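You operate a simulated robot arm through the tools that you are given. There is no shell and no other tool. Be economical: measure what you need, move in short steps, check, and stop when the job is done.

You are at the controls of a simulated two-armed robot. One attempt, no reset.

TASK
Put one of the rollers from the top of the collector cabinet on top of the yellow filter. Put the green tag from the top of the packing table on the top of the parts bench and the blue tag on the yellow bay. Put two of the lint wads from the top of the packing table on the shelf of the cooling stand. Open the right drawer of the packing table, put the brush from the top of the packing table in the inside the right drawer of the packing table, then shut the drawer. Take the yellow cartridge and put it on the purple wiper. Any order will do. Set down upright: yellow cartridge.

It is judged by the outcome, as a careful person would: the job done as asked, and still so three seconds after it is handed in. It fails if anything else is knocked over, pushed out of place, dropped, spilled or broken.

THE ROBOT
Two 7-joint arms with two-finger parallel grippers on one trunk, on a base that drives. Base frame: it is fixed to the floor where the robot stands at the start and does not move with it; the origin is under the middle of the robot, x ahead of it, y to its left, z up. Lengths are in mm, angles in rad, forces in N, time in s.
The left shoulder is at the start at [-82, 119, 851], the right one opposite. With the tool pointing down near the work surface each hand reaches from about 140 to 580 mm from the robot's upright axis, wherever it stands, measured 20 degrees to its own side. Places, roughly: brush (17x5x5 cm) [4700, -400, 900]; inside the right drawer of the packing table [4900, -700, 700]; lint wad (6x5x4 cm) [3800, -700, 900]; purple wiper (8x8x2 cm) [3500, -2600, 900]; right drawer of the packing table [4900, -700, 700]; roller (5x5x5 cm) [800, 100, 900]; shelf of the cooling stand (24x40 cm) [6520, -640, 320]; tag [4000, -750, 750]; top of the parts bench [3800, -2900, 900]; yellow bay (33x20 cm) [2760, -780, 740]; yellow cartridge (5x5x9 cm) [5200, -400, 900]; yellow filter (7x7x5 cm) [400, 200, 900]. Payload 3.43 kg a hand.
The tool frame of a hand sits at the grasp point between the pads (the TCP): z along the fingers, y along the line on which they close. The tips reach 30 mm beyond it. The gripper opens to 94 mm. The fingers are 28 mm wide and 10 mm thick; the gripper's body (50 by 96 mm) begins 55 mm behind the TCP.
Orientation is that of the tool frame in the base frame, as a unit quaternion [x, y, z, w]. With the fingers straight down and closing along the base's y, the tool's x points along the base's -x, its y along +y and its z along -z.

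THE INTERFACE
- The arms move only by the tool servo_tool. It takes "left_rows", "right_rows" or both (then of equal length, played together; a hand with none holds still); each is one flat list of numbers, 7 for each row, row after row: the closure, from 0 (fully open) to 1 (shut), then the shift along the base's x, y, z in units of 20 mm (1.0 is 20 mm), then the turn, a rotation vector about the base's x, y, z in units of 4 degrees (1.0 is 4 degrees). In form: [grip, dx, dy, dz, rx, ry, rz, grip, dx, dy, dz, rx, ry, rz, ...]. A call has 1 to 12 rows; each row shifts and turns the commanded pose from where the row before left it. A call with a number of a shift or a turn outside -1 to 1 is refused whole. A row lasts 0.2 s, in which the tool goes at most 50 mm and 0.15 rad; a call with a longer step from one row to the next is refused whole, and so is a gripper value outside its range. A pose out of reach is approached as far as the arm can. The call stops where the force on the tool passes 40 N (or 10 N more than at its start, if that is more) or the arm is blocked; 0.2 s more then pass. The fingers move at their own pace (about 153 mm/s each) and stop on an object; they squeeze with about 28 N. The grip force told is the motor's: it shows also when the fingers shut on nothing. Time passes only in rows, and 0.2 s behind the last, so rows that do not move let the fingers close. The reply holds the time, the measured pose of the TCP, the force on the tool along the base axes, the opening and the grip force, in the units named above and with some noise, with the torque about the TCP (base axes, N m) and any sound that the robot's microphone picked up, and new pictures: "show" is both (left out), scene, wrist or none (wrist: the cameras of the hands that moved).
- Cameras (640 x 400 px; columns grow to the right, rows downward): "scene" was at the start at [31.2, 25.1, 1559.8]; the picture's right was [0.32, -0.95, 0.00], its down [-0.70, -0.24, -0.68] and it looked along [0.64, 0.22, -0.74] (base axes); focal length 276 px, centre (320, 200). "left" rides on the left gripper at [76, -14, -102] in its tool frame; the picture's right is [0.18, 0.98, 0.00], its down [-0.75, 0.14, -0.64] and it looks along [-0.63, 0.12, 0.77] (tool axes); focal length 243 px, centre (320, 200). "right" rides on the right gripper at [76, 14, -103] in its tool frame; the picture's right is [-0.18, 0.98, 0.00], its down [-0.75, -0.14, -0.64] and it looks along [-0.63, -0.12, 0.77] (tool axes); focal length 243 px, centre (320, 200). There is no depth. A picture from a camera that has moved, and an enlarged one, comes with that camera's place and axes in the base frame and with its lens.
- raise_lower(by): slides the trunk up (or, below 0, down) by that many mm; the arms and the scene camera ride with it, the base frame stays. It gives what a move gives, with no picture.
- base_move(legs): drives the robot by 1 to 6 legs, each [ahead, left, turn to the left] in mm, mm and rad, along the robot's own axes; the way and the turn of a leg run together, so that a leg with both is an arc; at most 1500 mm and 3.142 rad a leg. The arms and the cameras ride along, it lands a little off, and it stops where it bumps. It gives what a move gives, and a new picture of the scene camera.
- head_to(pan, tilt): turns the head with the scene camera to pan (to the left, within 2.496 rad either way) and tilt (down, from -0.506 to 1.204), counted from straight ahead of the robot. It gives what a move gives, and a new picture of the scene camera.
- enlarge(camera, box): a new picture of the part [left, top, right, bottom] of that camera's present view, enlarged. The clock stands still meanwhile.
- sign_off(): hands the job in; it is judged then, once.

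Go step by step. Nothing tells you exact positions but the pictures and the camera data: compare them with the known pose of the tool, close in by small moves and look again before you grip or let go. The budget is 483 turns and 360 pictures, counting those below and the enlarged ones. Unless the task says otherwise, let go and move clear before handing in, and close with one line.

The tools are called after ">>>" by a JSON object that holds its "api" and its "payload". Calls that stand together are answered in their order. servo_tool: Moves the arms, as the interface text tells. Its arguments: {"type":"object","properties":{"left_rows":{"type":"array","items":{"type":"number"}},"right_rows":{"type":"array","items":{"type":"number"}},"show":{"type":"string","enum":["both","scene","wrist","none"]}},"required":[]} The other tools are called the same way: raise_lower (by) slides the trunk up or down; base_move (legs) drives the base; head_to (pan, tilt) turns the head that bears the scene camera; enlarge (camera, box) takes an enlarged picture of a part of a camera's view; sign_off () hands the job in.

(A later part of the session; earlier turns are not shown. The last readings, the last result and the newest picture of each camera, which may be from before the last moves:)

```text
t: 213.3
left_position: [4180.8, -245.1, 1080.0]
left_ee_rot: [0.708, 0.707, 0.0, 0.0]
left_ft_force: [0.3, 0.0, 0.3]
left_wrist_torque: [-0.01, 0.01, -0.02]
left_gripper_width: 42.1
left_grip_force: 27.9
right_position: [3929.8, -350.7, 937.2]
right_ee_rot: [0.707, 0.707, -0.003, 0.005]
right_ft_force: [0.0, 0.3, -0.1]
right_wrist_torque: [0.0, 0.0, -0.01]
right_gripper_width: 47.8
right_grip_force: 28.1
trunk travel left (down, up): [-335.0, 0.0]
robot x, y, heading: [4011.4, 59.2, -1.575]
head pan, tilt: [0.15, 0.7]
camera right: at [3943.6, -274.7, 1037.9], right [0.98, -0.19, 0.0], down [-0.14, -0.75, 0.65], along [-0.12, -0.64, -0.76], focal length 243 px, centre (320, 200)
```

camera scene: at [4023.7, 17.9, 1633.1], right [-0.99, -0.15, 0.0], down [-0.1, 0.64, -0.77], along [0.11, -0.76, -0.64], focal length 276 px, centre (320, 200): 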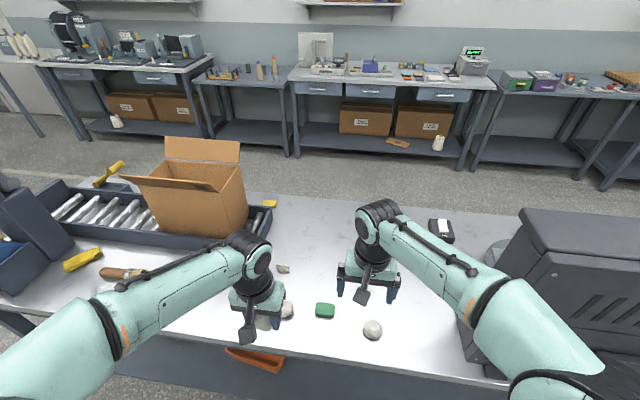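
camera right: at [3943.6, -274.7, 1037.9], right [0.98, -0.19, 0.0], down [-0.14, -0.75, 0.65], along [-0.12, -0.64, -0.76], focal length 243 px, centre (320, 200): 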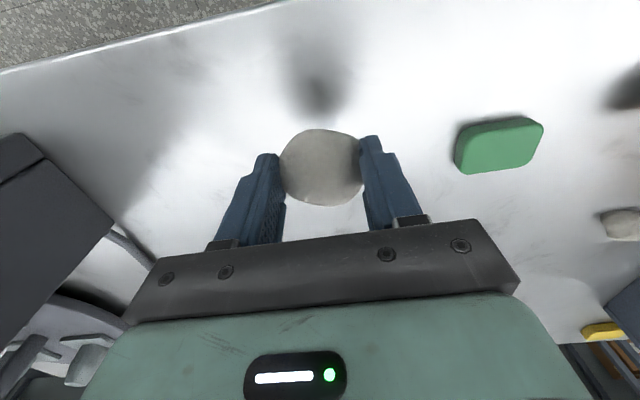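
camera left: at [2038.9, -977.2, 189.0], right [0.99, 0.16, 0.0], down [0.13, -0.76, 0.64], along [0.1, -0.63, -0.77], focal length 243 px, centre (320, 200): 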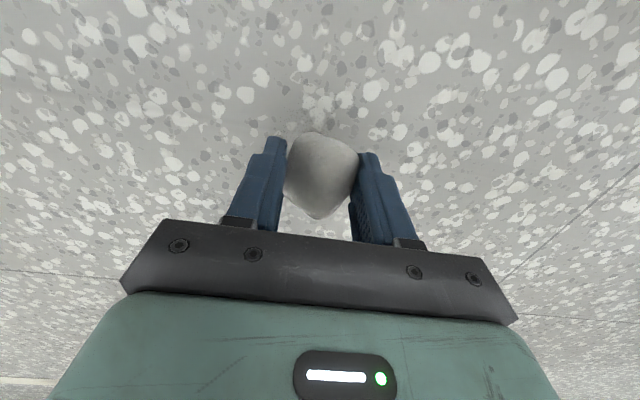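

>>> {"api": "servo_tool", "payload": {"right_rows": [1, 0, 0, 1, 0, 0, 0, 1, 0, 0, 1, 0, 0, 0, 1, 0, 0, 1, 0, 0, 0, 1, 0, 0, 1, 0, 0, 0, 1, 0, 0, 1, 0, 0, 0, 1, 0, 0, 1, 0, 0, 0, 1, 0, 0, 1, 0, 0, 0], "show": "none"}}

>>> {"api": "base_move", "payload": {"legs": [[-400, 0, 0]]}}

>>> {"api": "head_to", "payload": {"pan": 1.3, "tilt": 0.35}}

```text
t: 214.9
left_position: [4181.8, -244.8, 1079.9]
left_ee_rot: [0.707, 0.707, 0.001, 0.001]
left_ft_force: [0.1, 0.5, -0.5]
left_wrist_torque: [0.0, 0.03, -0.02]
left_gripper_width: 42.0
left_grip_force: 28.0
right_position: [3929.8, -350.9, 1077.3]
right_ee_rot: [0.708, 0.706, -0.003, 0.004]
right_ft_force: [-0.7, -0.1, -0.5]
right_wrist_torque: [-0.02, -0.02, 0.01]
right_gripper_width: 48.1
right_grip_force: 28.3
trunk travel left (down, up): [-335.0, 0.0]
robot x, y, heading: [4009.8, 54.5, -1.573]
head pan, tilt: [0.15, 0.7]
```

```text
t: 217.3
left_position: [4181.9, 148.7, 1079.5]
left_ee_rot: [0.708, 0.706, 0.0, 0.0]
left_ft_force: [0.1, 0.6, 0.5]
left_wrist_torque: [-0.04, 0.0, -0.03]
left_gripper_width: 42.1
left_grip_force: 27.9
right_position: [3930.4, 42.9, 1076.8]
right_ee_rot: [0.708, 0.706, -0.003, 0.004]
right_ft_force: [-0.2, -0.6, -0.6]
right_wrist_torque: [-0.04, -0.02, 0.0]
right_gripper_width: 47.7
right_grip_force: 28.1
trunk travel left (down, up): [-335.0, 0.0]
robot x, y, heading: [4012.0, 453.5, -1.571]
head pan, tilt: [0.15, 0.7]
camera scene: at [4024.1, 410.8, 1633.5], right [-0.99, -0.15, 0.0], down [-0.1, 0.64, -0.76], along [0.11, -0.76, -0.64], focal length 276 px, centre (320, 200)
```

scene: 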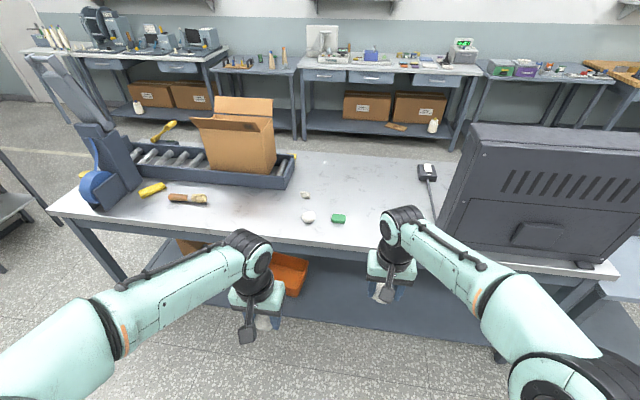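

```text
t: 218.7
left_position: [4183.1, 149.8, 1080.2]
left_ee_rot: [0.708, 0.706, 0.0, -0.001]
left_ft_force: [0.0, 0.6, -0.4]
left_wrist_torque: [-0.01, 0.0, -0.01]
left_gripper_width: 42.2
left_grip_force: 27.5
right_position: [3930.9, 42.2, 1076.8]
right_ee_rot: [0.708, 0.707, -0.003, 0.005]
right_ft_force: [0.1, -0.8, -1.1]
right_wrist_torque: [0.0, -0.02, -0.01]
right_gripper_width: 47.3
right_grip_force: 27.7
trunk travel left (down, up): [-335.0, 0.0]
robot x, y, heading: [4008.6, 453.2, -1.569]
head pan, tilt: [1.3, 0.351]
camera scene: at [4101.2, 470.1, 1664.7], right [-0.27, -0.96, 0.0], down [-0.33, 0.09, -0.94], along [0.9, -0.25, -0.34], focal length 276 px, centre (320, 200)
```

scene: 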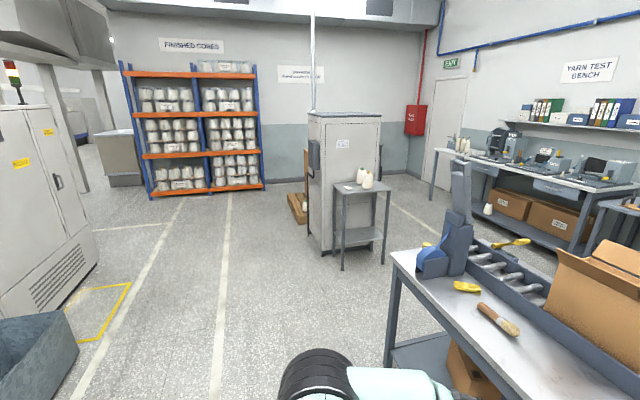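

>>> {"api": "enlarge", "payload": {"camera": "scene", "box": [290, 120, 450, 280]}}

>>> {"api": "enlarge", "payload": {"camera": "scene", "box": [390, 150, 560, 350]}}

```text
2.50 times, centred on (370, 200) of scene
camera zoom: at [4101.2, 470.1, 1664.7], right [-0.27, -0.96, 0.0], down [-0.33, 0.09, -0.94], along [0.9, -0.25, -0.34], focal length 690 px, centre (195, 200)
```

zoom: 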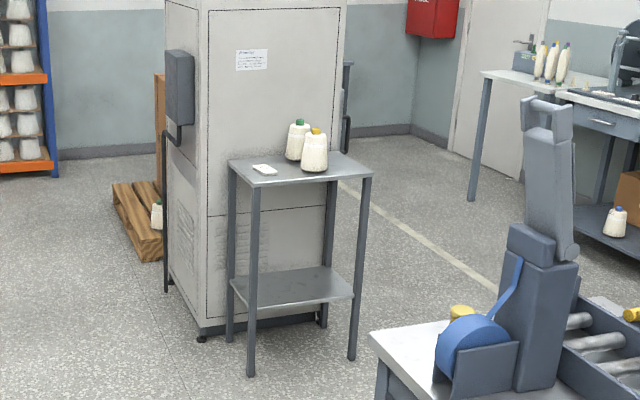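

```text
2.00 times, centred on (475, 250) of scene
camera zoom: at [4101.2, 470.1, 1664.7], right [-0.27, -0.96, 0.0], down [-0.33, 0.09, -0.94], along [0.9, -0.25, -0.34], focal length 552 px, centre (10, 100)
```

zoom: 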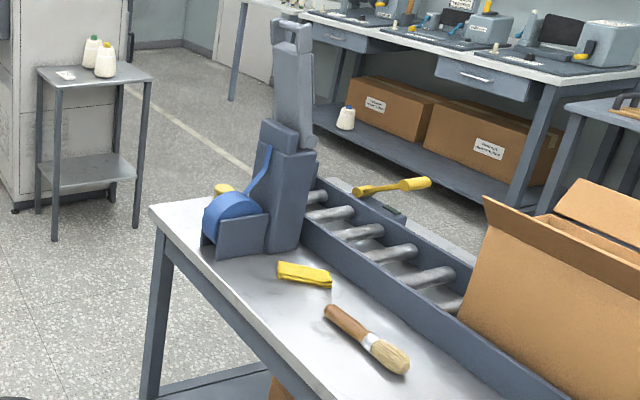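

>>> {"api": "base_move", "payload": {"legs": [[0, 0, 1.57], [900, 0, 0], [900, 0, 0]]}}

```text
t: 231.6
left_position: [6129.3, 585.9, 1079.8]
left_ee_rot: [0.007, 1.0, 0.0, 0.0]
left_ft_force: [0.0, 1.0, -0.1]
left_wrist_torque: [-0.01, 0.01, -0.02]
left_gripper_width: 42.2
left_grip_force: 28.3
right_position: [6232.6, 333.0, 1077.0]
right_ee_rot: [0.007, 1.0, 0.001, 0.005]
right_ft_force: [0.6, 0.5, -0.2]
right_wrist_torque: [-0.02, 0.02, -0.02]
right_gripper_width: 48.6
right_grip_force: 28.1
trunk travel left (down, up): [-335.0, 0.0]
robot x, y, heading: [5828.6, 418.4, -0.019]
head pan, tilt: [1.3, 0.351]
camera scene: at [5807.2, 508.3, 1664.6], right [0.96, -0.28, 0.0], down [-0.1, -0.33, -0.94], along [0.26, 0.9, -0.34], focal length 276 px, centre (320, 200)
```

scene: 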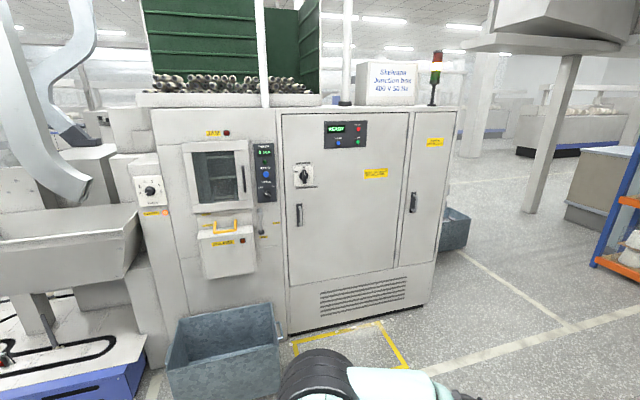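

>>> {"api": "base_move", "payload": {"legs": [[0, 0, 0.02], [-100, 0, 0], [0, -1050, 0]]}}

>>> {"api": "head_to", "payload": {"pan": 0.0, "tilt": 0.75}}

```text
t: 242.2
left_position: [6029.5, -455.6, 1079.2]
left_ee_rot: [0.001, 1.0, 0.0, -0.001]
left_ft_force: [0.3, -0.8, -0.7]
left_wrist_torque: [-0.02, 0.05, 0.0]
left_gripper_width: 42.2
left_grip_force: 27.7
right_position: [6136.8, -708.0, 1077.6]
right_ee_rot: [0.001, 1.0, 0.001, 0.006]
right_ft_force: [-0.3, -0.3, 0.0]
right_wrist_torque: [-0.01, 0.03, 0.02]
right_gripper_width: 48.1
right_grip_force: 27.6
trunk travel left (down, up): [-335.0, 0.0]
robot x, y, heading: [5727.2, -629.8, -0.002]
head pan, tilt: [1.3, 0.351]
camera scene: at [5709.2, -538.9, 1664.7], right [0.96, -0.27, 0.0], down [-0.09, -0.33, -0.94], along [0.25, 0.9, -0.34], focal length 276 px, centre (320, 200)
```

scene: 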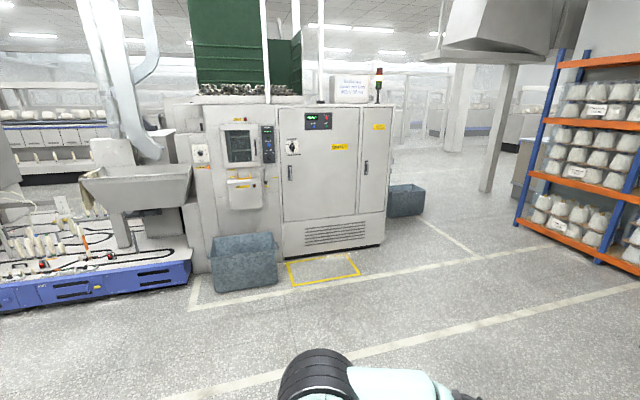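

```text
t: 243.7
left_position: [6030.5, -456.1, 1079.4]
left_ee_rot: [0.0, 1.0, 0.001, 0.0]
left_ft_force: [0.1, 0.1, -0.2]
left_wrist_torque: [0.01, 0.04, 0.0]
left_gripper_width: 41.9
left_grip_force: 28.0
right_position: [6137.1, -708.4, 1077.4]
right_ee_rot: [0.001, 1.0, 0.0, 0.005]
right_ft_force: [-0.3, 0.8, -0.8]
right_wrist_torque: [-0.01, 0.0, 0.02]
right_gripper_width: 47.8
right_grip_force: 28.1
trunk travel left (down, up): [-335.0, 0.0]
robot x, y, heading: [5731.5, -630.8, 0.002]
head pan, tilt: [0.0, 0.75]
camera scene: at [5767.2, -628.5, 1629.1], right [0.0, -1.0, 0.0], down [-0.68, 0.0, -0.73], along [0.73, 0.0, -0.68], focal length 276 px, centre (320, 200)
```

scene: 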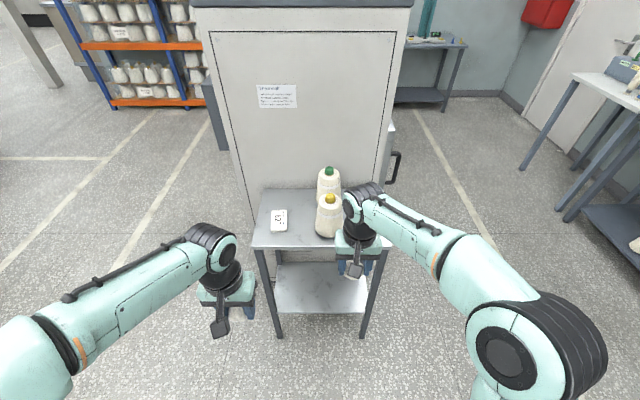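

>>> {"api": "raise_lower", "payload": {"by": -335}}

>>> {"api": "enlarge", "payload": {"camera": "scene", "box": [200, 100, 480, 400]}}

```text
t: 247.0
left_position: [6030.7, -456.4, 745.2]
left_ee_rot: [0.0, 1.0, 0.0, 0.001]
left_ft_force: [0.3, -0.1, -0.5]
left_wrist_torque: [0.0, -0.02, 0.0]
left_gripper_width: 41.8
left_grip_force: 27.9
right_position: [6137.0, -708.8, 741.5]
right_ee_rot: [0.0, 1.0, 0.001, 0.005]
right_ft_force: [0.7, -0.7, -0.5]
right_wrist_torque: [0.01, 0.05, 0.0]
right_gripper_width: 47.7
right_grip_force: 27.7
trunk travel left (down, up): [0.0, 335.0]
robot x, y, heading: [5726.3, -630.0, 0.002]
head pan, tilt: [0.0, 0.75]
```

```text
1.33 times, centred on (340, 250) of scene
camera zoom: at [5817.1, -628.6, 1288.9], right [0.0, -1.0, 0.0], down [-0.68, 0.0, -0.73], along [0.73, 0.0, -0.68], focal length 368 px, centre (293, 133)
```

zoom: 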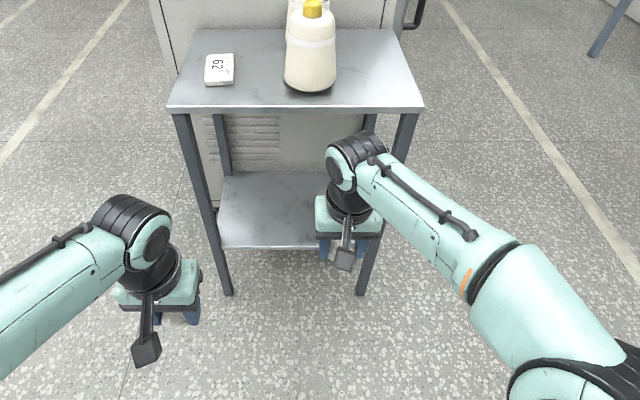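

>>> {"api": "servo_tool", "payload": {"left_rows": [1, -0.1, -0.36, -1, 0, -0.65, 0, 1, -0.1, -0.36, -1, 0, -0.65, 0, 1, -0.1, -0.36, -1, 0, -0.65, 0, 1, -0.1, -0.36, -1, 0, -0.65, 0, 1, -0.1, -0.36, -1, 0, -0.65, 0, 1, -0.1, -0.36, -1, 0, -0.65, 0, 1, -0.1, -0.36, -1, 0, -0.65, 0, 1, -0.1, -0.36, -1, 0, -0.65, 0], "right_rows": [1, -0.43, 0, -1, 0, -0.65, 0, 1, -0.43, 0, -1, 0, -0.65, 0, 1, -0.43, 0, -1, 0, -0.65, 0, 1, -0.43, 0, -1, 0, -0.65, 0, 1, -0.43, 0, -1, 0, -0.65, 0, 1, -0.43, 0, -1, 0, -0.65, 0, 1, -0.43, 0, -1, 0, -0.65, 0, 1, -0.43, 0, -1, 0, -0.65, 0], "show": "none"}}

>>> {"api": "servo_tool", "payload": {"left_rows": [1, -0.1, -0.36, -1, 0, -0.65, 0, 1, -0.1, -0.36, -1, 0, -0.65, 0, 1, -0.1, -0.36, -1, 0, -0.65, 0, 1, -0.1, -0.36, -1, 0, -0.65, 0, 1, -0.1, -0.36, -1, 0, -0.65, 0, 1, -0.1, -0.36, -1, 0, -0.65, 0, 1, -0.1, -0.36, -1, 0, -0.65, 0, 1, -0.1, -0.36, -1, 0, -0.65, 0], "right_rows": [1, -0.43, 0, -1, 0, -0.65, 0, 1, -0.43, 0, -1, 0, -0.65, 0, 1, -0.43, 0, -1, 0, -0.65, 0, 1, -0.43, 0, -1, 0, -0.65, 0, 1, -0.43, 0, -1, 0, -0.65, 0, 1, -0.43, 0, -1, 0, -0.65, 0, 1, -0.43, 0, -1, 0, -0.65, 0, 1, -0.43, 0, -1, 0, -0.65, 0], "show": "both"}}

```text
t: 248.8
left_position: [6015.2, -515.8, 583.7]
left_ee_rot: [0.001, 0.984, -0.001, 0.18]
left_ft_force: [0.4, -0.6, -0.2]
left_wrist_torque: [-0.01, -0.04, 0.0]
left_gripper_width: 41.6
left_grip_force: 28.0
right_position: [6067.3, -708.7, 581.8]
right_ee_rot: [-0.001, 0.983, 0.002, 0.186]
right_ft_force: [-0.2, -0.2, -0.4]
right_wrist_torque: [0.01, -0.03, 0.01]
right_gripper_width: 47.3
right_grip_force: 27.7
trunk travel left (down, up): [0.0, 335.0]
robot x, y, heading: [5731.3, -626.0, 0.002]
head pan, tilt: [0.0, 0.75]
```

```text
t: 250.6
left_position: [5997.6, -570.5, 426.6]
left_ee_rot: [0.0, 0.935, -0.001, 0.356]
left_ft_force: [0.4, 0.5, -0.7]
left_wrist_torque: [0.01, 0.0, -0.02]
left_gripper_width: 42.1
left_grip_force: 27.6
right_position: [6000.7, -709.1, 420.1]
right_ee_rot: [0.001, 0.933, 0.001, 0.361]
right_ft_force: [-0.4, 0.6, -0.9]
right_wrist_torque: [-0.01, -0.01, 0.01]
right_gripper_width: 47.4
right_grip_force: 28.3
trunk travel left (down, up): [0.0, 335.0]
robot x, y, heading: [5726.0, -629.3, 0.001]
head pan, tilt: [0.0, 0.75]
camera scene: at [5817.2, -628.7, 1288.8], right [0.0, -1.0, 0.0], down [-0.68, 0.0, -0.73], along [0.73, 0.0, -0.68], focal length 276 px, centre (320, 200)
camera right: at [5872.5, -697.0, 444.3], right [0.14, 0.98, 0.13], down [0.13, -0.14, 0.98], along [0.98, -0.12, -0.14], focal length 243 px, centre (320, 200)
camera left: at [5873.8, -585.1, 453.2], right [-0.14, 0.98, -0.12], down [0.14, 0.14, 0.98], along [0.98, 0.12, -0.15], focal length 243 px, centre (320, 200)
```

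scene: 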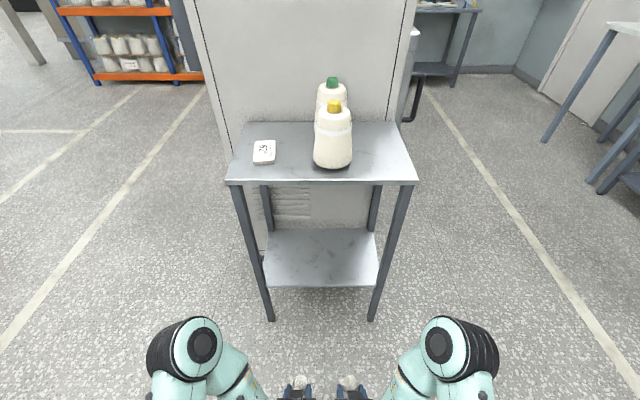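
right: 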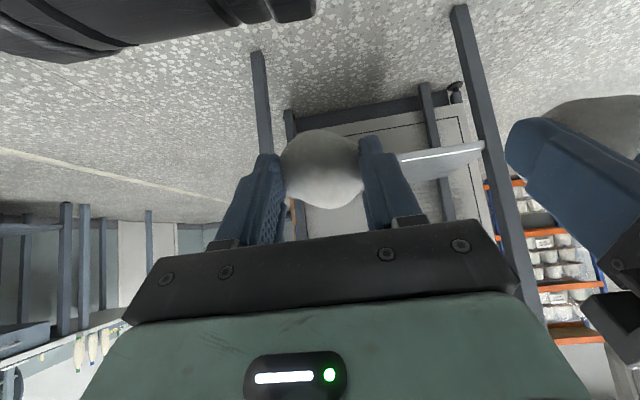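
left: 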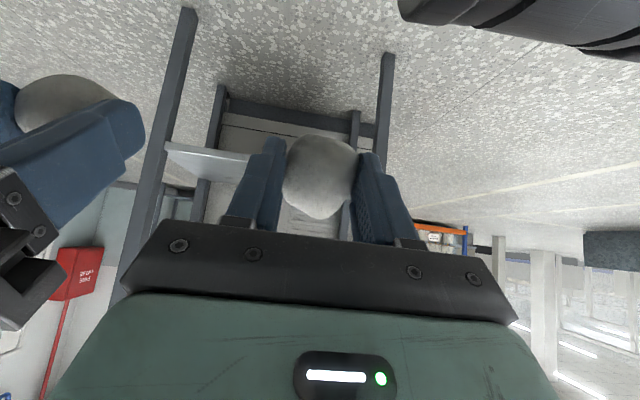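

>>> {"api": "base_move", "payload": {"legs": [[270, 0, 0]]}}

>>> {"api": "enlarge", "payload": {"camera": "left", "box": [0, 0, 640, 300]}}

```text
t: 252.5
left_position: [6275.5, -569.0, 426.1]
left_ee_rot: [-0.002, 0.935, 0.001, 0.354]
left_ft_force: [0.2, 0.2, -0.2]
left_wrist_torque: [0.04, 0.01, 0.0]
left_gripper_width: 42.0
left_grip_force: 27.9
right_position: [6275.6, -707.5, 421.5]
right_ee_rot: [-0.002, 0.933, 0.002, 0.36]
right_ft_force: [-0.2, 0.2, -1.0]
right_wrist_torque: [0.02, -0.02, 0.02]
right_gripper_width: 47.3
right_grip_force: 27.8
trunk travel left (down, up): [0.0, 335.0]
robot x, y, heading: [6006.7, -628.6, 0.006]
head pan, tilt: [0.0, 0.75]
camera scene: at [6094.1, -627.5, 1288.8], right [0.0, -1.0, 0.0], down [-0.68, 0.0, -0.73], along [0.73, 0.0, -0.68], focal length 276 px, centre (320, 200)
```

scene: 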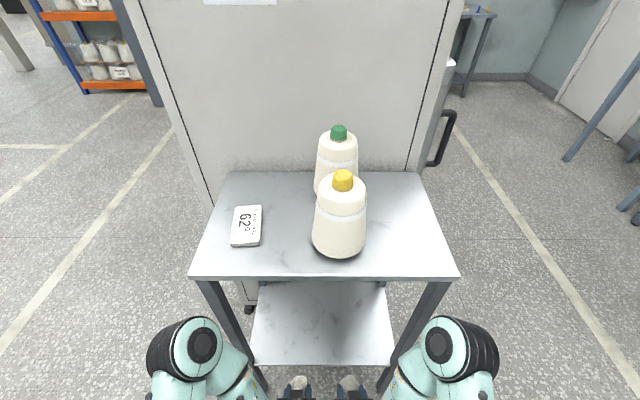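

```text
1.00 times, centred on (320, 150) of left (not enlarged: the box is as wide or as high as the picture)
camera zoom: at [6150.3, -583.5, 453.4], right [-0.14, 0.98, -0.12], down [0.14, 0.14, 0.98], along [0.98, 0.12, -0.15], focal length 243 px, centre (320, 250)
```

zoom: 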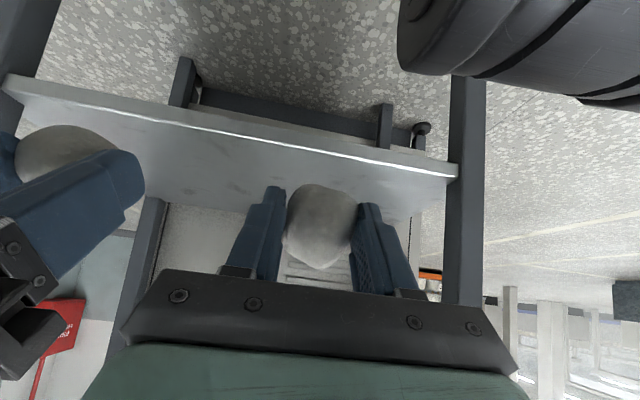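

>>> {"api": "base_move", "payload": {"legs": [[-140, 0, 0]]}}

>>> {"api": "servo_tool", "payload": {"left_rows": [1, 1, 0, 0, 0, 0, 0, 1, 1, 0, 0, 0, 0, 0, 1, 1, 0, 0, 0, 0, 0, 1, 1, 0, 0, 0, 0, 0, 1, 1, 0, 0, 0, 0, 0, 1, 1, 0, 0, 0, 0, 0, 1, 1, 0, 0, 0, 0, 0, 1, 1, 0, 0, 0, 0, 0], "right_rows": [1, 1, 0, 0, 0, 0, 0, 1, 1, 0, 0, 0, 0, 0, 1, 1, 0, 0, 0, 0, 0, 1, 1, 0, 0, 0, 0, 0, 1, 1, 0, 0, 0, 0, 0, 1, 1, 0, 0, 0, 0, 0, 1, 1, 0, 0, 0, 0, 0, 1, 1, 0, 0, 0, 0, 0], "show": "scene"}}

```text
t: 253.8
left_position: [6135.6, -569.8, 426.8]
left_ee_rot: [-0.002, 0.935, 0.001, 0.355]
left_ft_force: [-0.8, 0.4, -0.4]
left_wrist_torque: [0.0, -0.02, -0.04]
left_gripper_width: 42.0
left_grip_force: 28.4
right_position: [6136.5, -708.8, 420.7]
right_ee_rot: [-0.002, 0.933, 0.002, 0.361]
right_ft_force: [-1.3, 0.7, -1.0]
right_wrist_torque: [0.0, -0.03, -0.02]
right_gripper_width: 47.2
right_grip_force: 27.6
trunk travel left (down, up): [0.0, 335.0]
robot x, y, heading: [5868.1, -627.6, 0.005]
head pan, tilt: [0.0, 0.75]
camera scene: at [5955.2, -628.2, 1288.8], right [0.01, -1.0, 0.0], down [-0.68, 0.0, -0.73], along [0.73, 0.0, -0.68], focal length 276 px, centre (320, 200)
```

scene: 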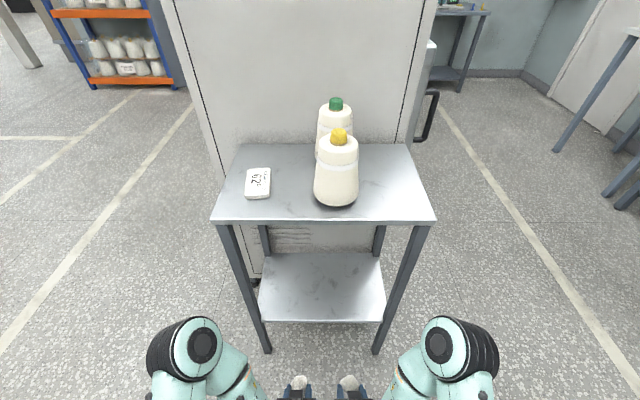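

```text
t: 255.6
left_position: [6295.3, -568.6, 425.8]
left_ee_rot: [-0.002, 0.935, 0.001, 0.355]
left_ft_force: [-0.4, 0.6, -1.2]
left_wrist_torque: [0.01, 0.02, 0.03]
left_gripper_width: 42.1
left_grip_force: 27.6
right_position: [6298.1, -706.9, 420.5]
right_ee_rot: [-0.004, 0.933, 0.003, 0.359]
right_ft_force: [0.2, -0.1, 0.0]
right_wrist_torque: [0.03, 0.0, 0.02]
right_gripper_width: 47.1
right_grip_force: 28.3
trunk travel left (down, up): [0.0, 335.0]
robot x, y, heading: [5868.5, -624.9, 0.001]
head pan, tilt: [0.0, 0.75]
camera scene: at [5955.5, -628.2, 1288.8], right [0.01, -1.0, 0.0], down [-0.68, 0.0, -0.73], along [0.73, 0.0, -0.68], focal length 276 px, centre (320, 200)
```

scene: 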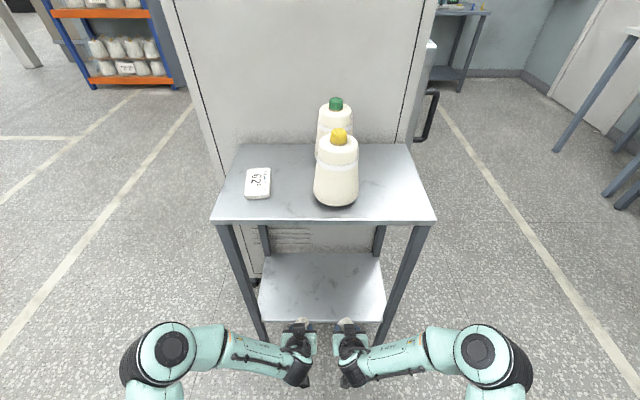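

>>> {"api": "servo_tool", "payload": {"left_rows": [1, 1, 0, 0, 0, 0, 0, 1, 1, 0, 0, 0, 0, 0, 1, 1, 0, 0, 0, 0, 0, 1, 1, 0, 0, 0, 0, 0], "right_rows": [1, 1, 0, 0, 0, 0, 0, 1, 1, 0, 0, 0, 0, 0, 1, 1, 0, 0, 0, 0, 0, 1, 1, 0, 0, 0, 0, 0], "show": "both"}}

```text
t: 256.6
left_position: [6374.9, -570.2, 425.8]
left_ee_rot: [-0.001, 0.935, 0.001, 0.355]
left_ft_force: [-0.3, 0.0, 0.6]
left_wrist_torque: [0.01, 0.0, 0.01]
left_gripper_width: 42.2
left_grip_force: 28.2
right_position: [6377.3, -708.5, 421.4]
right_ee_rot: [-0.002, 0.933, 0.002, 0.359]
right_ft_force: [0.8, -0.4, 0.5]
right_wrist_torque: [-0.01, 0.03, -0.03]
right_gripper_width: 47.0
right_grip_force: 28.6
trunk travel left (down, up): [0.0, 335.0]
robot x, y, heading: [5866.6, -627.4, -0.0]
head pan, tilt: [0.0, 0.75]
camera scene: at [5955.5, -628.2, 1288.8], right [0.01, -1.0, 0.0], down [-0.68, 0.0, -0.73], along [0.73, 0.0, -0.68], focal length 276 px, centre (320, 200)
camera right: at [6250.8, -697.0, 444.4], right [0.13, 0.98, 0.13], down [0.13, -0.14, 0.98], along [0.98, -0.11, -0.14], focal length 243 px, centre (320, 200)
camera left: at [6250.2, -583.9, 453.4], right [-0.14, 0.98, -0.12], down [0.14, 0.14, 0.98], along [0.98, 0.12, -0.15], focal length 243 px, centre (320, 200)
```

scene: 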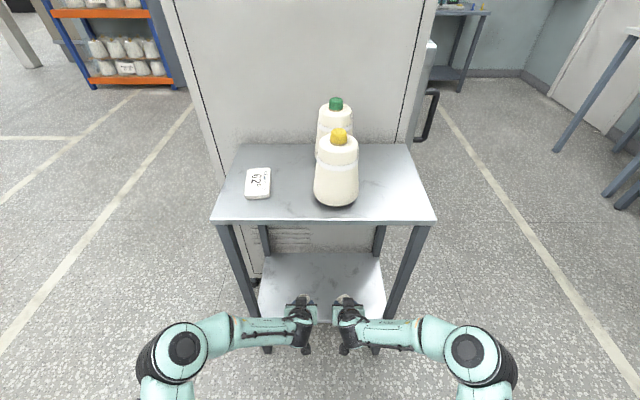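
right: 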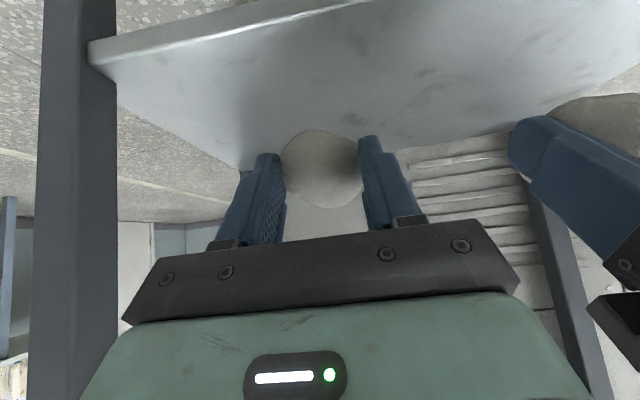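
left: 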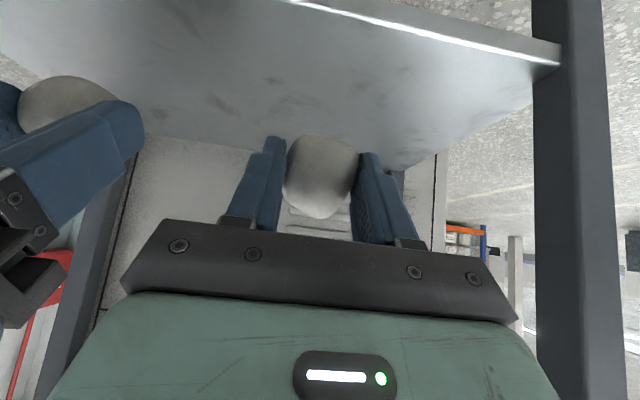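

>>> {"api": "servo_tool", "payload": {"left_rows": [1, 1, 0, 0, 0, 0, 0, 1, 1, 0, 0, 0, 0, 0, 1, 0.3, 0, -0.5, 0, 0, 0, 1, 0, 0, -1, 0, 0, 0], "right_rows": [1, 1, 0, 0, 0, 0, 0, 1, 1, 0, 0, 0, 0, 0, 1, 0.3, 0, -0.5, 0, 0, 0, 1, 0, 0, -1, 0, 0, 0], "show": "both"}}

```text
t: 257.6
left_position: [6421.6, -570.2, 397.0]
left_ee_rot: [-0.002, 0.934, 0.001, 0.356]
left_ft_force: [-0.2, -0.5, -0.2]
left_wrist_torque: [0.0, 0.0, 0.01]
left_gripper_width: 41.7
left_grip_force: 27.8
right_position: [6423.2, -707.9, 391.5]
right_ee_rot: [-0.003, 0.933, 0.003, 0.36]
right_ft_force: [0.6, -0.4, -0.1]
right_wrist_torque: [0.0, -0.01, 0.01]
right_gripper_width: 47.0
right_grip_force: 27.5
trunk travel left (down, up): [0.0, 335.0]
robot x, y, heading: [5864.2, -628.0, 0.002]
head pan, tilt: [0.0, 0.75]
camera scene: at [5955.4, -628.2, 1288.8], right [0.01, -1.0, 0.0], down [-0.68, 0.0, -0.73], along [0.73, 0.0, -0.68], focal length 276 px, centre (320, 200)
camera right: at [6296.9, -694.6, 415.0], right [0.13, 0.98, 0.13], down [0.13, -0.14, 0.98], along [0.98, -0.11, -0.14], focal length 243 px, centre (320, 200)
camera left: at [6296.6, -584.5, 423.6], right [-0.14, 0.98, -0.12], down [0.14, 0.14, 0.98], along [0.98, 0.12, -0.15], focal length 243 px, centre (320, 200)
```

scene: 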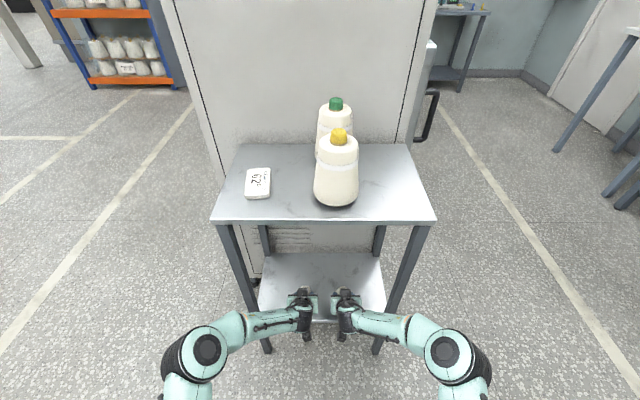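
right: 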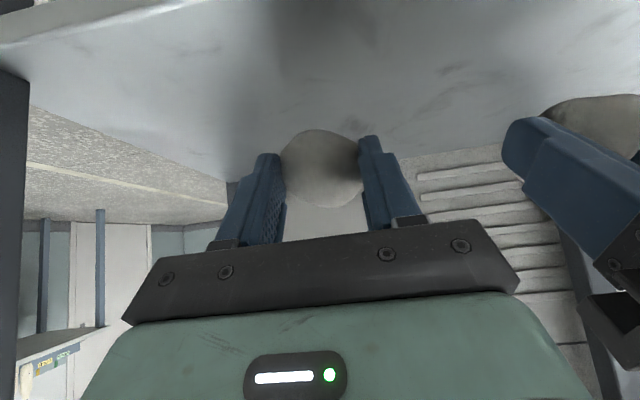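
left: 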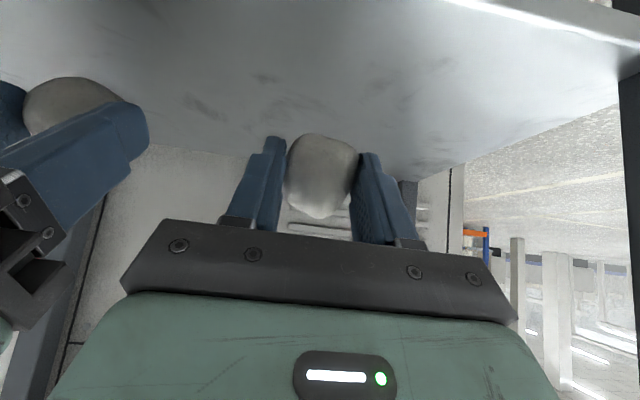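

>>> {"api": "servo_tool", "payload": {"left_rows": [1, 0, 0, -0.7, 0, 0, 0, 1, 0, 0, -0.6, 0, 0, 0, 1, 0, 0, -0.3, 0, 0, 0], "right_rows": [1, 0, 0, -0.7, 0, 0, 0, 1, 0, 0, -0.4, 0, 0, 0, 1, 0, 0, -0.2, 0, 0, 0], "show": "wrist"}}

```text
t: 258.4
left_position: [6421.7, -570.8, 365.2]
left_ee_rot: [-0.002, 0.935, 0.002, 0.356]
left_ft_force: [0.4, 0.3, 0.0]
left_wrist_torque: [-0.02, 0.03, -0.02]
left_gripper_width: 41.9
left_grip_force: 27.7
right_position: [6423.4, -707.7, 364.3]
right_ee_rot: [-0.002, 0.933, 0.002, 0.36]
right_ft_force: [-0.1, 0.3, 0.4]
right_wrist_torque: [0.02, -0.03, -0.03]
right_gripper_width: 46.9
right_grip_force: 27.7
trunk travel left (down, up): [0.0, 335.0]
robot x, y, heading: [5865.2, -629.0, 0.002]
head pan, tilt: [0.0, 0.75]
camera right: at [6297.0, -694.9, 388.7], right [0.13, 0.98, 0.13], down [0.13, -0.14, 0.98], along [0.98, -0.11, -0.14], focal length 243 px, centre (320, 200)
camera left: at [6297.3, -584.4, 391.3], right [-0.14, 0.98, -0.12], down [0.14, 0.14, 0.98], along [0.98, 0.12, -0.15], focal length 243 px, centre (320, 200)
```

right: 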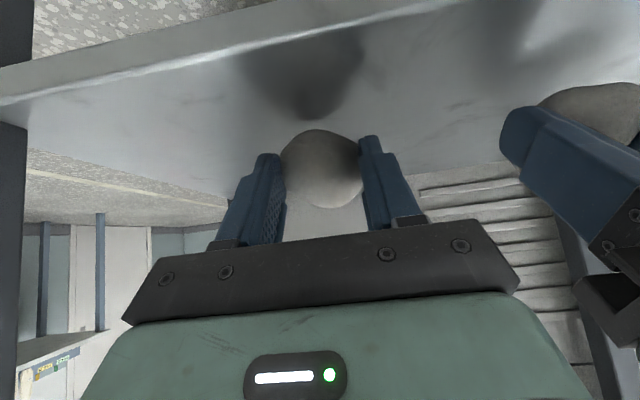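
left: 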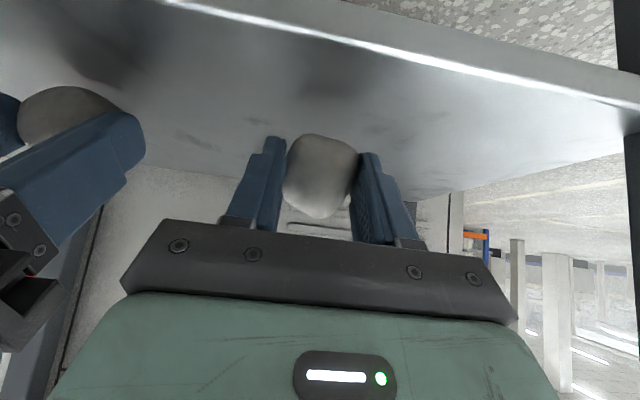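

>>> {"api": "servo_tool", "payload": {"left_rows": [1, 0, 0, -0.3, 0, 0, 0, 1, 0, 0, -0.3, 0, 0, 0, 1, 0, 0, -0.15, 0, 0, 0], "right_rows": [1, 0, 0, -0.3, 0, 0, 0, 1, 0, 0, -0.3, 0, 0, 0, 1, 0, 0, -0.15, 0, 0, 0], "show": "wrist"}}

```text
t: 259.2
left_position: [6422.7, -568.7, 351.7]
left_ee_rot: [-0.003, 0.934, 0.001, 0.357]
left_ft_force: [-2.4, 0.4, 4.9]
left_wrist_torque: [0.03, -0.02, 0.03]
left_gripper_width: 41.7
left_grip_force: 28.2
right_position: [6424.6, -708.6, 354.6]
right_ee_rot: [-0.003, 0.931, 0.003, 0.365]
right_ft_force: [-9.2, -1.3, 32.4]
right_wrist_torque: [-0.33, -0.46, -0.1]
right_gripper_width: 46.8
right_grip_force: 28.0
trunk travel left (down, up): [0.0, 335.0]
robot x, y, heading: [5869.7, -628.0, 0.005]
head pan, tilt: [0.0, 0.75]
camera right: at [6298.5, -696.1, 377.4], right [0.13, 0.98, 0.13], down [0.12, -0.14, 0.98], along [0.98, -0.11, -0.13], focal length 243 px, centre (320, 200)
camera left: at [6297.6, -583.4, 377.9], right [-0.14, 0.98, -0.12], down [0.13, 0.14, 0.98], along [0.98, 0.12, -0.15], focal length 243 px, centre (320, 200)
```

right: 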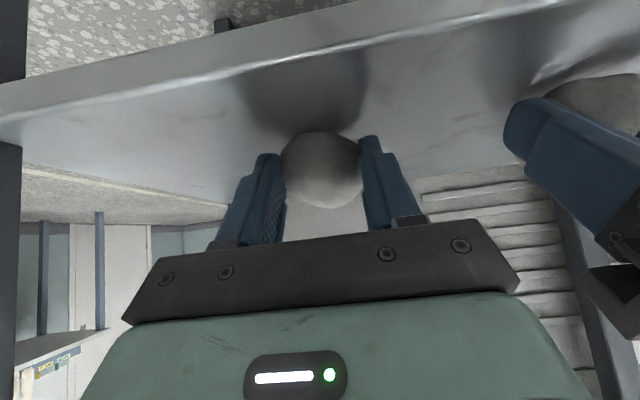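
left: 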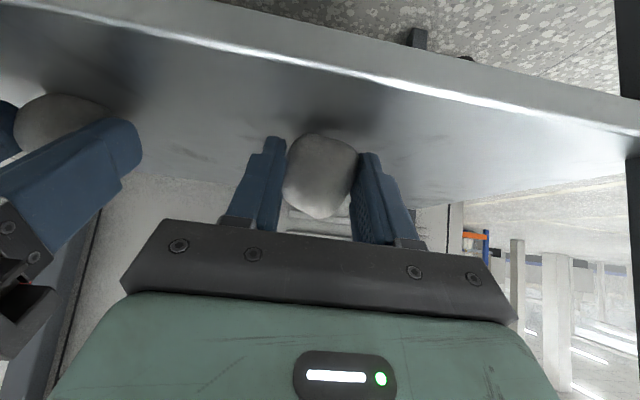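

>>> {"api": "servo_tool", "payload": {"left_rows": [1, 0, 0, -0.05, 0, 0, 0, 1, 0, 0, 0, 0, 0, 0, 0.5, 0, 0, 0, 0, 0, 0, 0.4, 0, 0, 0, 0, 0, 0, 0.3, 0, 0, 0, 0, 0, 0, 0.1, 0, 0, 0, 0, 0, 0, 0, 0, 0, 0, 0, 0, 0], "right_rows": [1, 0, 0, 0.2, 0, 0, 0, 1, 0, 0, 0, 0, 0, 0, 0.45, 0, 0, 0, 0, 0, 0, 0.35, 0, 0, 0, 0, 0, 0, 0.25, 0, 0, 0, 0, 0, 0, 0.1, 0, 0, 0, 0, 0, 0, 0, 0, 0, 0, 0, 0, 0], "show": "wrist"}}

```text
t: 260.7
left_position: [6423.8, -563.3, 350.1]
left_ee_rot: [-0.004, 0.934, 0.005, 0.358]
left_ft_force: [-7.8, 3.8, 8.7]
left_wrist_torque: [-0.34, 0.16, -0.34]
left_gripper_width: 91.5
left_grip_force: 0.2
right_position: [6424.2, -708.3, 353.1]
right_ee_rot: [-0.003, 0.933, 0.002, 0.361]
right_ft_force: [0.0, -0.2, 0.0]
right_wrist_torque: [0.0, 0.02, -0.02]
right_gripper_width: 93.9
right_grip_force: 0.2
trunk travel left (down, up): [0.0, 335.0]
robot x, y, heading: [5866.0, -627.6, 0.007]
head pan, tilt: [0.0, 0.75]
stopped in row 7 (left hand): the force on the tool passed its limit at 83 N (the readings are from after the stop); the commanded pose is now the measured one
camera right: at [6296.5, -696.2, 376.5], right [0.13, 0.98, 0.13], down [0.13, -0.14, 0.98], along [0.98, -0.11, -0.15], focal length 243 px, centre (320, 200)
camera left: at [6299.1, -579.4, 376.5], right [-0.15, 0.98, -0.12], down [0.13, 0.14, 0.98], along [0.98, 0.13, -0.15], focal length 243 px, centre (320, 200)
```

right: 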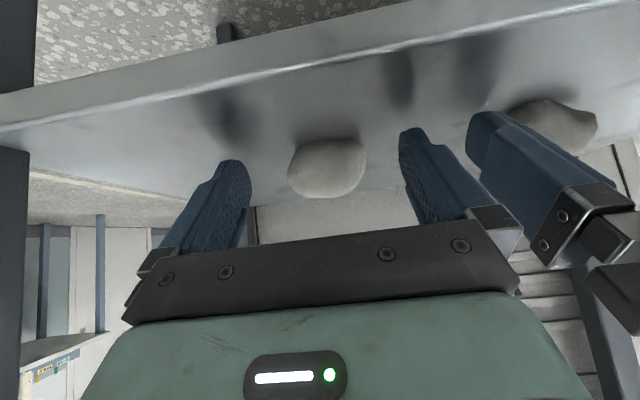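
left: 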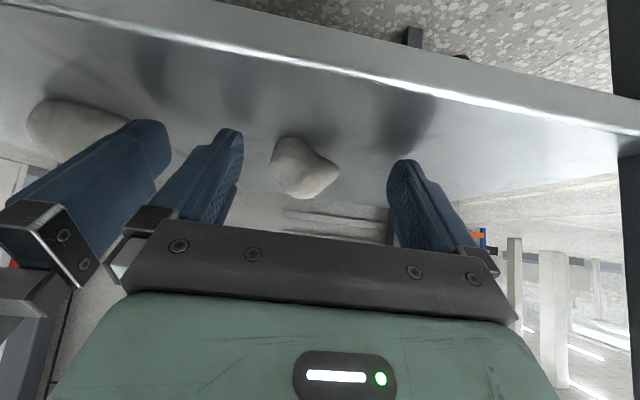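

>>> {"api": "servo_tool", "payload": {"left_rows": [0, -0.4, 0.25, 0.5, 0, 0, 0, 0, -0.5, 0, 0.6, 0, 0, 0, 0, -0.5, 0, 0.6, 0, 0, 0, 0, -0.5, 0, 0.6, 0, 0, 0, 0, -0.5, 0, 0.6, 0, 0, 0, 0, -1, 0, 0.5, 0, 0, 0, 0, -1, 0, 0, 0, 0, 0, 0, -1, 0, 0, 0, 0, 0, 0, -1, 0, 0, 0, 0, 0, 0, -1, 0, 0, 0, 0, 0, 0, -1, 0, 0, 0, 0, 0], "right_rows": [0, -0.4, -0.1, 0.5, 0, 0, 0, 0, -0.5, 0, 0.6, 0, 0, 0, 0, -0.5, 0, 0.6, 0, 0, 0, 0, -0.5, 0, 0.6, 0, 0, 0, 0, -0.5, 0, 0.6, 0, 0, 0, 0, -1, 0, 0.5, 0, 0, 0, 0, -1, 0, 0, 0, 0, 0, 0, -1, 0, 0, 0, 0, 0, 0, -1, 0, 0, 0, 0, 0, 0, -1, 0, 0, 0, 0, 0, 0, -1, 0, 0, 0, 0, 0], "show": "both"}}

```text
t: 263.1
left_position: [6253.4, -559.0, 417.2]
left_ee_rot: [-0.004, 0.934, 0.005, 0.357]
left_ft_force: [0.6, 0.1, -0.3]
left_wrist_torque: [0.0, 0.02, 0.03]
left_gripper_width: 94.0
left_grip_force: 0.1
right_position: [6255.9, -711.2, 419.6]
right_ee_rot: [-0.002, 0.933, 0.003, 0.36]
right_ft_force: [1.3, -0.3, 0.2]
right_wrist_torque: [-0.02, 0.01, -0.01]
right_gripper_width: 94.3
right_grip_force: 0.0
trunk travel left (down, up): [0.0, 335.0]
robot x, y, heading: [5867.8, -627.9, 0.008]
head pan, tilt: [0.0, 0.75]
camera scene: at [5955.3, -628.0, 1288.8], right [0.01, -1.0, 0.0], down [-0.68, 0.0, -0.73], along [0.73, 0.0, -0.68], focal length 276 px, centre (320, 200)
camera right: at [6129.0, -699.3, 444.4], right [0.13, 0.98, 0.13], down [0.13, -0.14, 0.98], along [0.98, -0.11, -0.14], focal length 243 px, centre (320, 200)
camera left: at [6130.2, -574.4, 444.1], right [-0.15, 0.98, -0.12], down [0.13, 0.14, 0.98], along [0.98, 0.13, -0.15], focal length 243 px, centre (320, 200)
```

scene: 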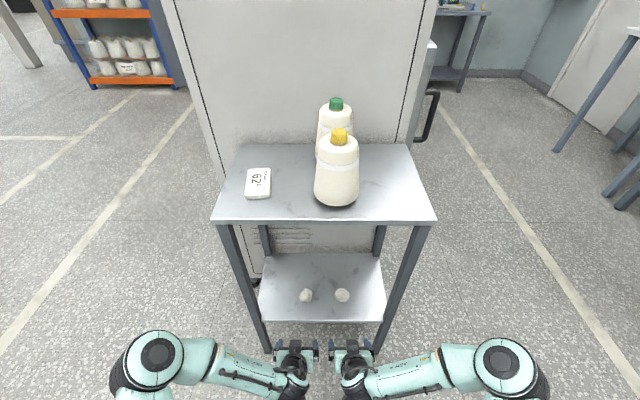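
right: 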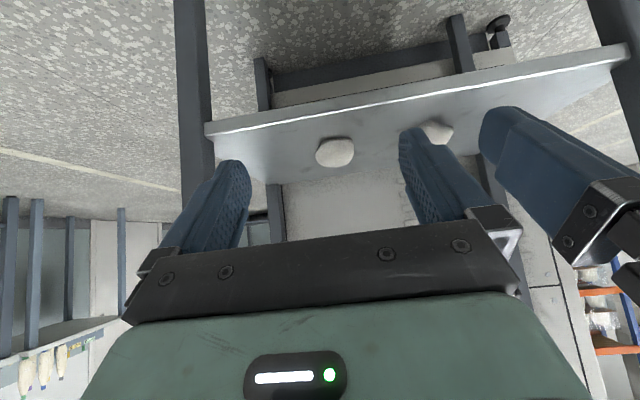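
left: 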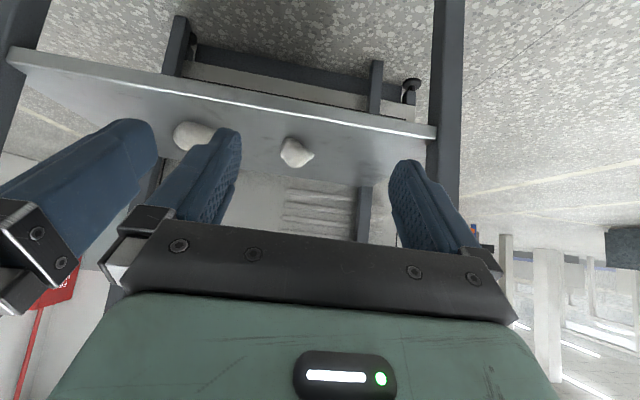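

>>> {"api": "base_move", "payload": {"legs": [[-200, 0, 0]]}}

>>> {"api": "servo_tool", "payload": {"left_rows": [0, -0.4, 0.4, 1, 0, 0.95, 0, 0, -0.4, 0.4, 1, 0, 0.95, 0, 0, -0.4, 0.4, 1, 0, 0.95, 0, 0, -0.4, 0.4, 1, 0, 0.95, 0, 0, -0.4, 0.4, 1, 0, 0.95, 0, 0, -0.4, 0.4, 1, 0, 0.95, 0, 0, -0.4, 0.4, 1, 0, 0.95, 0, 0, -0.4, 0.4, 1, 0, 0.95, 0, 0, -0.4, 0.4, 1, 0, 0.95, 0, 0, -0.4, 0.4, 1, 0, 0.95, 0, 0, -0.4, 0.4, 1, 0, 0.95, 0], "right_rows": [0, -0.4, -0.4, 1, 0, 0.96, 0, 0, -0.4, -0.4, 1, 0, 0.96, 0, 0, -0.4, -0.4, 1, 0, 0.96, 0, 0, -0.4, -0.4, 1, 0, 0.96, 0, 0, -0.4, -0.4, 1, 0, 0.96, 0, 0, -0.4, -0.4, 1, 0, 0.96, 0, 0, -0.4, -0.4, 1, 0, 0.96, 0, 0, -0.4, -0.4, 1, 0, 0.96, 0, 0, -0.4, -0.4, 1, 0, 0.96, 0, 0, -0.4, -0.4, 1, 0, 0.96, 0, 0, -0.4, -0.4, 1, 0, 0.96, 0], "show": "none"}}

>>> {"api": "raise_lower", "payload": {"by": 335}}

>>> {"api": "head_to", "payload": {"pan": 2.45, "tilt": 0.6}}

>>> {"api": "head_to", "payload": {"pan": -2.45, "tilt": 0.6}}

```text
t: 264.7
left_position: [6053.7, -560.6, 416.8]
left_ee_rot: [-0.004, 0.934, 0.005, 0.356]
left_ft_force: [1.0, -0.7, 0.5]
left_wrist_torque: [0.01, 0.0, 0.0]
left_gripper_width: 93.9
left_grip_force: 0.0
right_position: [6053.1, -712.2, 420.9]
right_ee_rot: [-0.002, 0.933, 0.003, 0.36]
right_ft_force: [0.7, 0.4, 0.0]
right_wrist_torque: [-0.02, 0.0, 0.01]
right_gripper_width: 94.0
right_grip_force: 0.1
trunk travel left (down, up): [0.0, 335.0]
robot x, y, heading: [5663.4, -629.8, 0.009]
head pan, tilt: [0.0, 0.75]
camera scene: at [5752.9, -629.2, 1288.8], right [0.01, -1.0, 0.0], down [-0.68, 0.0, -0.73], along [0.73, 0.0, -0.68], focal length 276 px, centre (320, 200)
```

scene: 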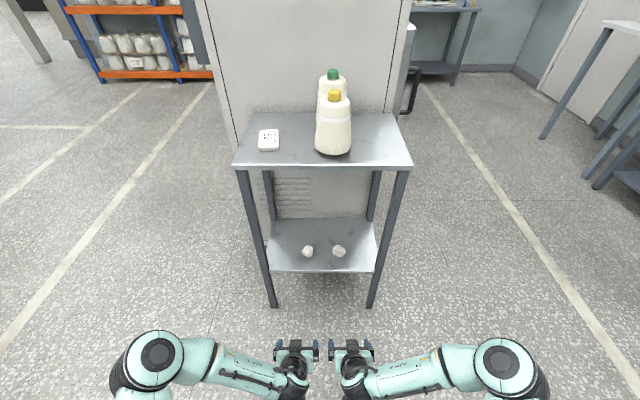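

```text
t: 267.1
left_position: [5965.1, -471.4, 636.4]
left_ee_rot: [-0.001, 1.0, 0.005, -0.001]
left_ft_force: [0.4, -0.2, -1.3]
left_wrist_torque: [-0.02, 0.01, -0.02]
left_gripper_width: 93.8
left_grip_force: 0.0
right_position: [5966.8, -799.1, 638.7]
right_ee_rot: [-0.001, 1.0, 0.002, -0.002]
right_ft_force: [0.2, -0.2, -0.2]
right_wrist_torque: [-0.01, 0.02, 0.02]
right_gripper_width: 93.9
right_grip_force: 0.0
trunk travel left (down, up): [0.0, 335.0]
robot x, y, heading: [5664.5, -630.0, 0.0]
head pan, tilt: [0.0, 0.75]
```

```text
t: 270.4
left_position: [5964.0, -471.9, 972.5]
left_ee_rot: [-0.003, 1.0, 0.005, 0.0]
left_ft_force: [0.1, 0.5, -0.3]
left_wrist_torque: [-0.01, 0.02, 0.03]
left_gripper_width: 93.9
left_grip_force: 0.0
right_position: [5963.5, -800.5, 974.5]
right_ee_rot: [-0.002, 1.0, 0.002, 0.0]
right_ft_force: [0.0, -0.2, -0.7]
right_wrist_torque: [-0.01, -0.03, -0.02]
right_gripper_width: 93.9
right_grip_force: 0.1
trunk travel left (down, up): [-335.0, 0.0]
robot x, y, heading: [5665.3, -630.6, 0.002]
head pan, tilt: [0.0, 0.75]
```

```text
t: 272.6
left_position: [5964.5, -473.0, 971.1]
left_ee_rot: [-0.002, 1.0, 0.005, 0.0]
left_ft_force: [-0.3, -0.9, -0.5]
left_wrist_torque: [0.01, 0.01, 0.02]
left_gripper_width: 93.7
left_grip_force: 0.0
right_position: [5965.8, -800.1, 975.4]
right_ee_rot: [-0.002, 1.0, 0.003, -0.001]
right_ft_force: [-0.8, 0.1, 0.3]
right_wrist_torque: [-0.04, 0.03, 0.0]
right_gripper_width: 94.0
right_grip_force: 0.0
trunk travel left (down, up): [-335.0, 0.0]
robot x, y, heading: [5665.9, -630.7, 0.007]
head pan, tilt: [2.45, 0.6]
camera scene: at [5551.8, -573.8, 1642.0], right [0.63, 0.77, 0.0], down [0.44, -0.36, -0.83], along [-0.64, 0.52, -0.56], focal length 276 px, centre (320, 200)
```

scene: 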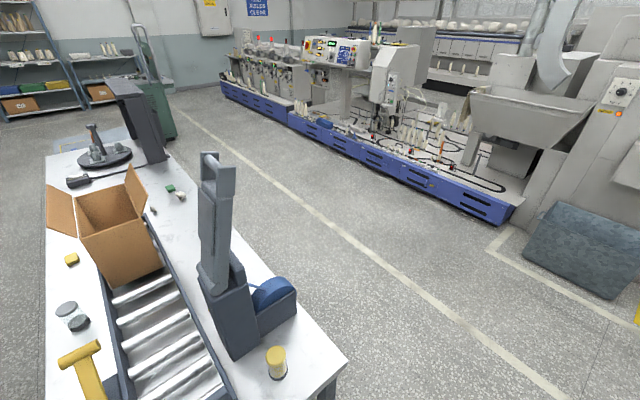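

```text
t: 276.5
left_position: [5965.1, -472.7, 972.4]
left_ee_rot: [-0.002, 1.0, 0.005, 0.0]
left_ft_force: [1.2, 0.4, 0.3]
left_wrist_torque: [0.02, -0.02, 0.0]
left_gripper_width: 93.9
left_grip_force: 0.2
right_position: [5965.8, -800.3, 975.5]
right_ee_rot: [-0.002, 1.0, 0.003, -0.001]
right_ft_force: [-0.8, -0.3, 0.1]
right_wrist_torque: [0.03, 0.0, 0.02]
right_gripper_width: 94.0
right_grip_force: 0.0
trunk travel left (down, up): [-335.0, 0.0]
robot x, y, heading: [5665.3, -629.5, 0.004]
head pan, tilt: [-2.45, 0.6]
camera scene: at [5552.4, -686.6, 1642.0], right [-0.64, 0.77, 0.0], down [0.43, 0.36, -0.83], along [-0.63, -0.53, -0.56], focal length 276 px, centre (320, 200)
```

scene: 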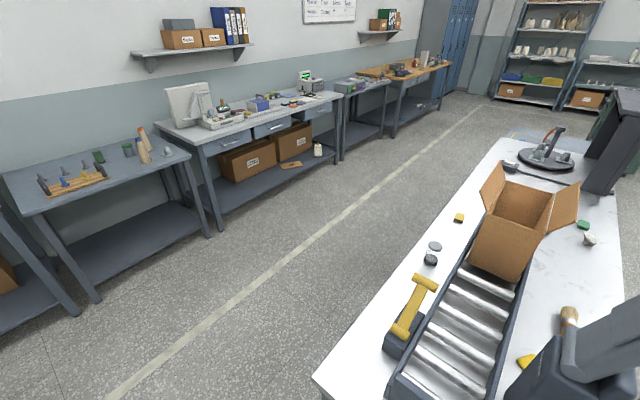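

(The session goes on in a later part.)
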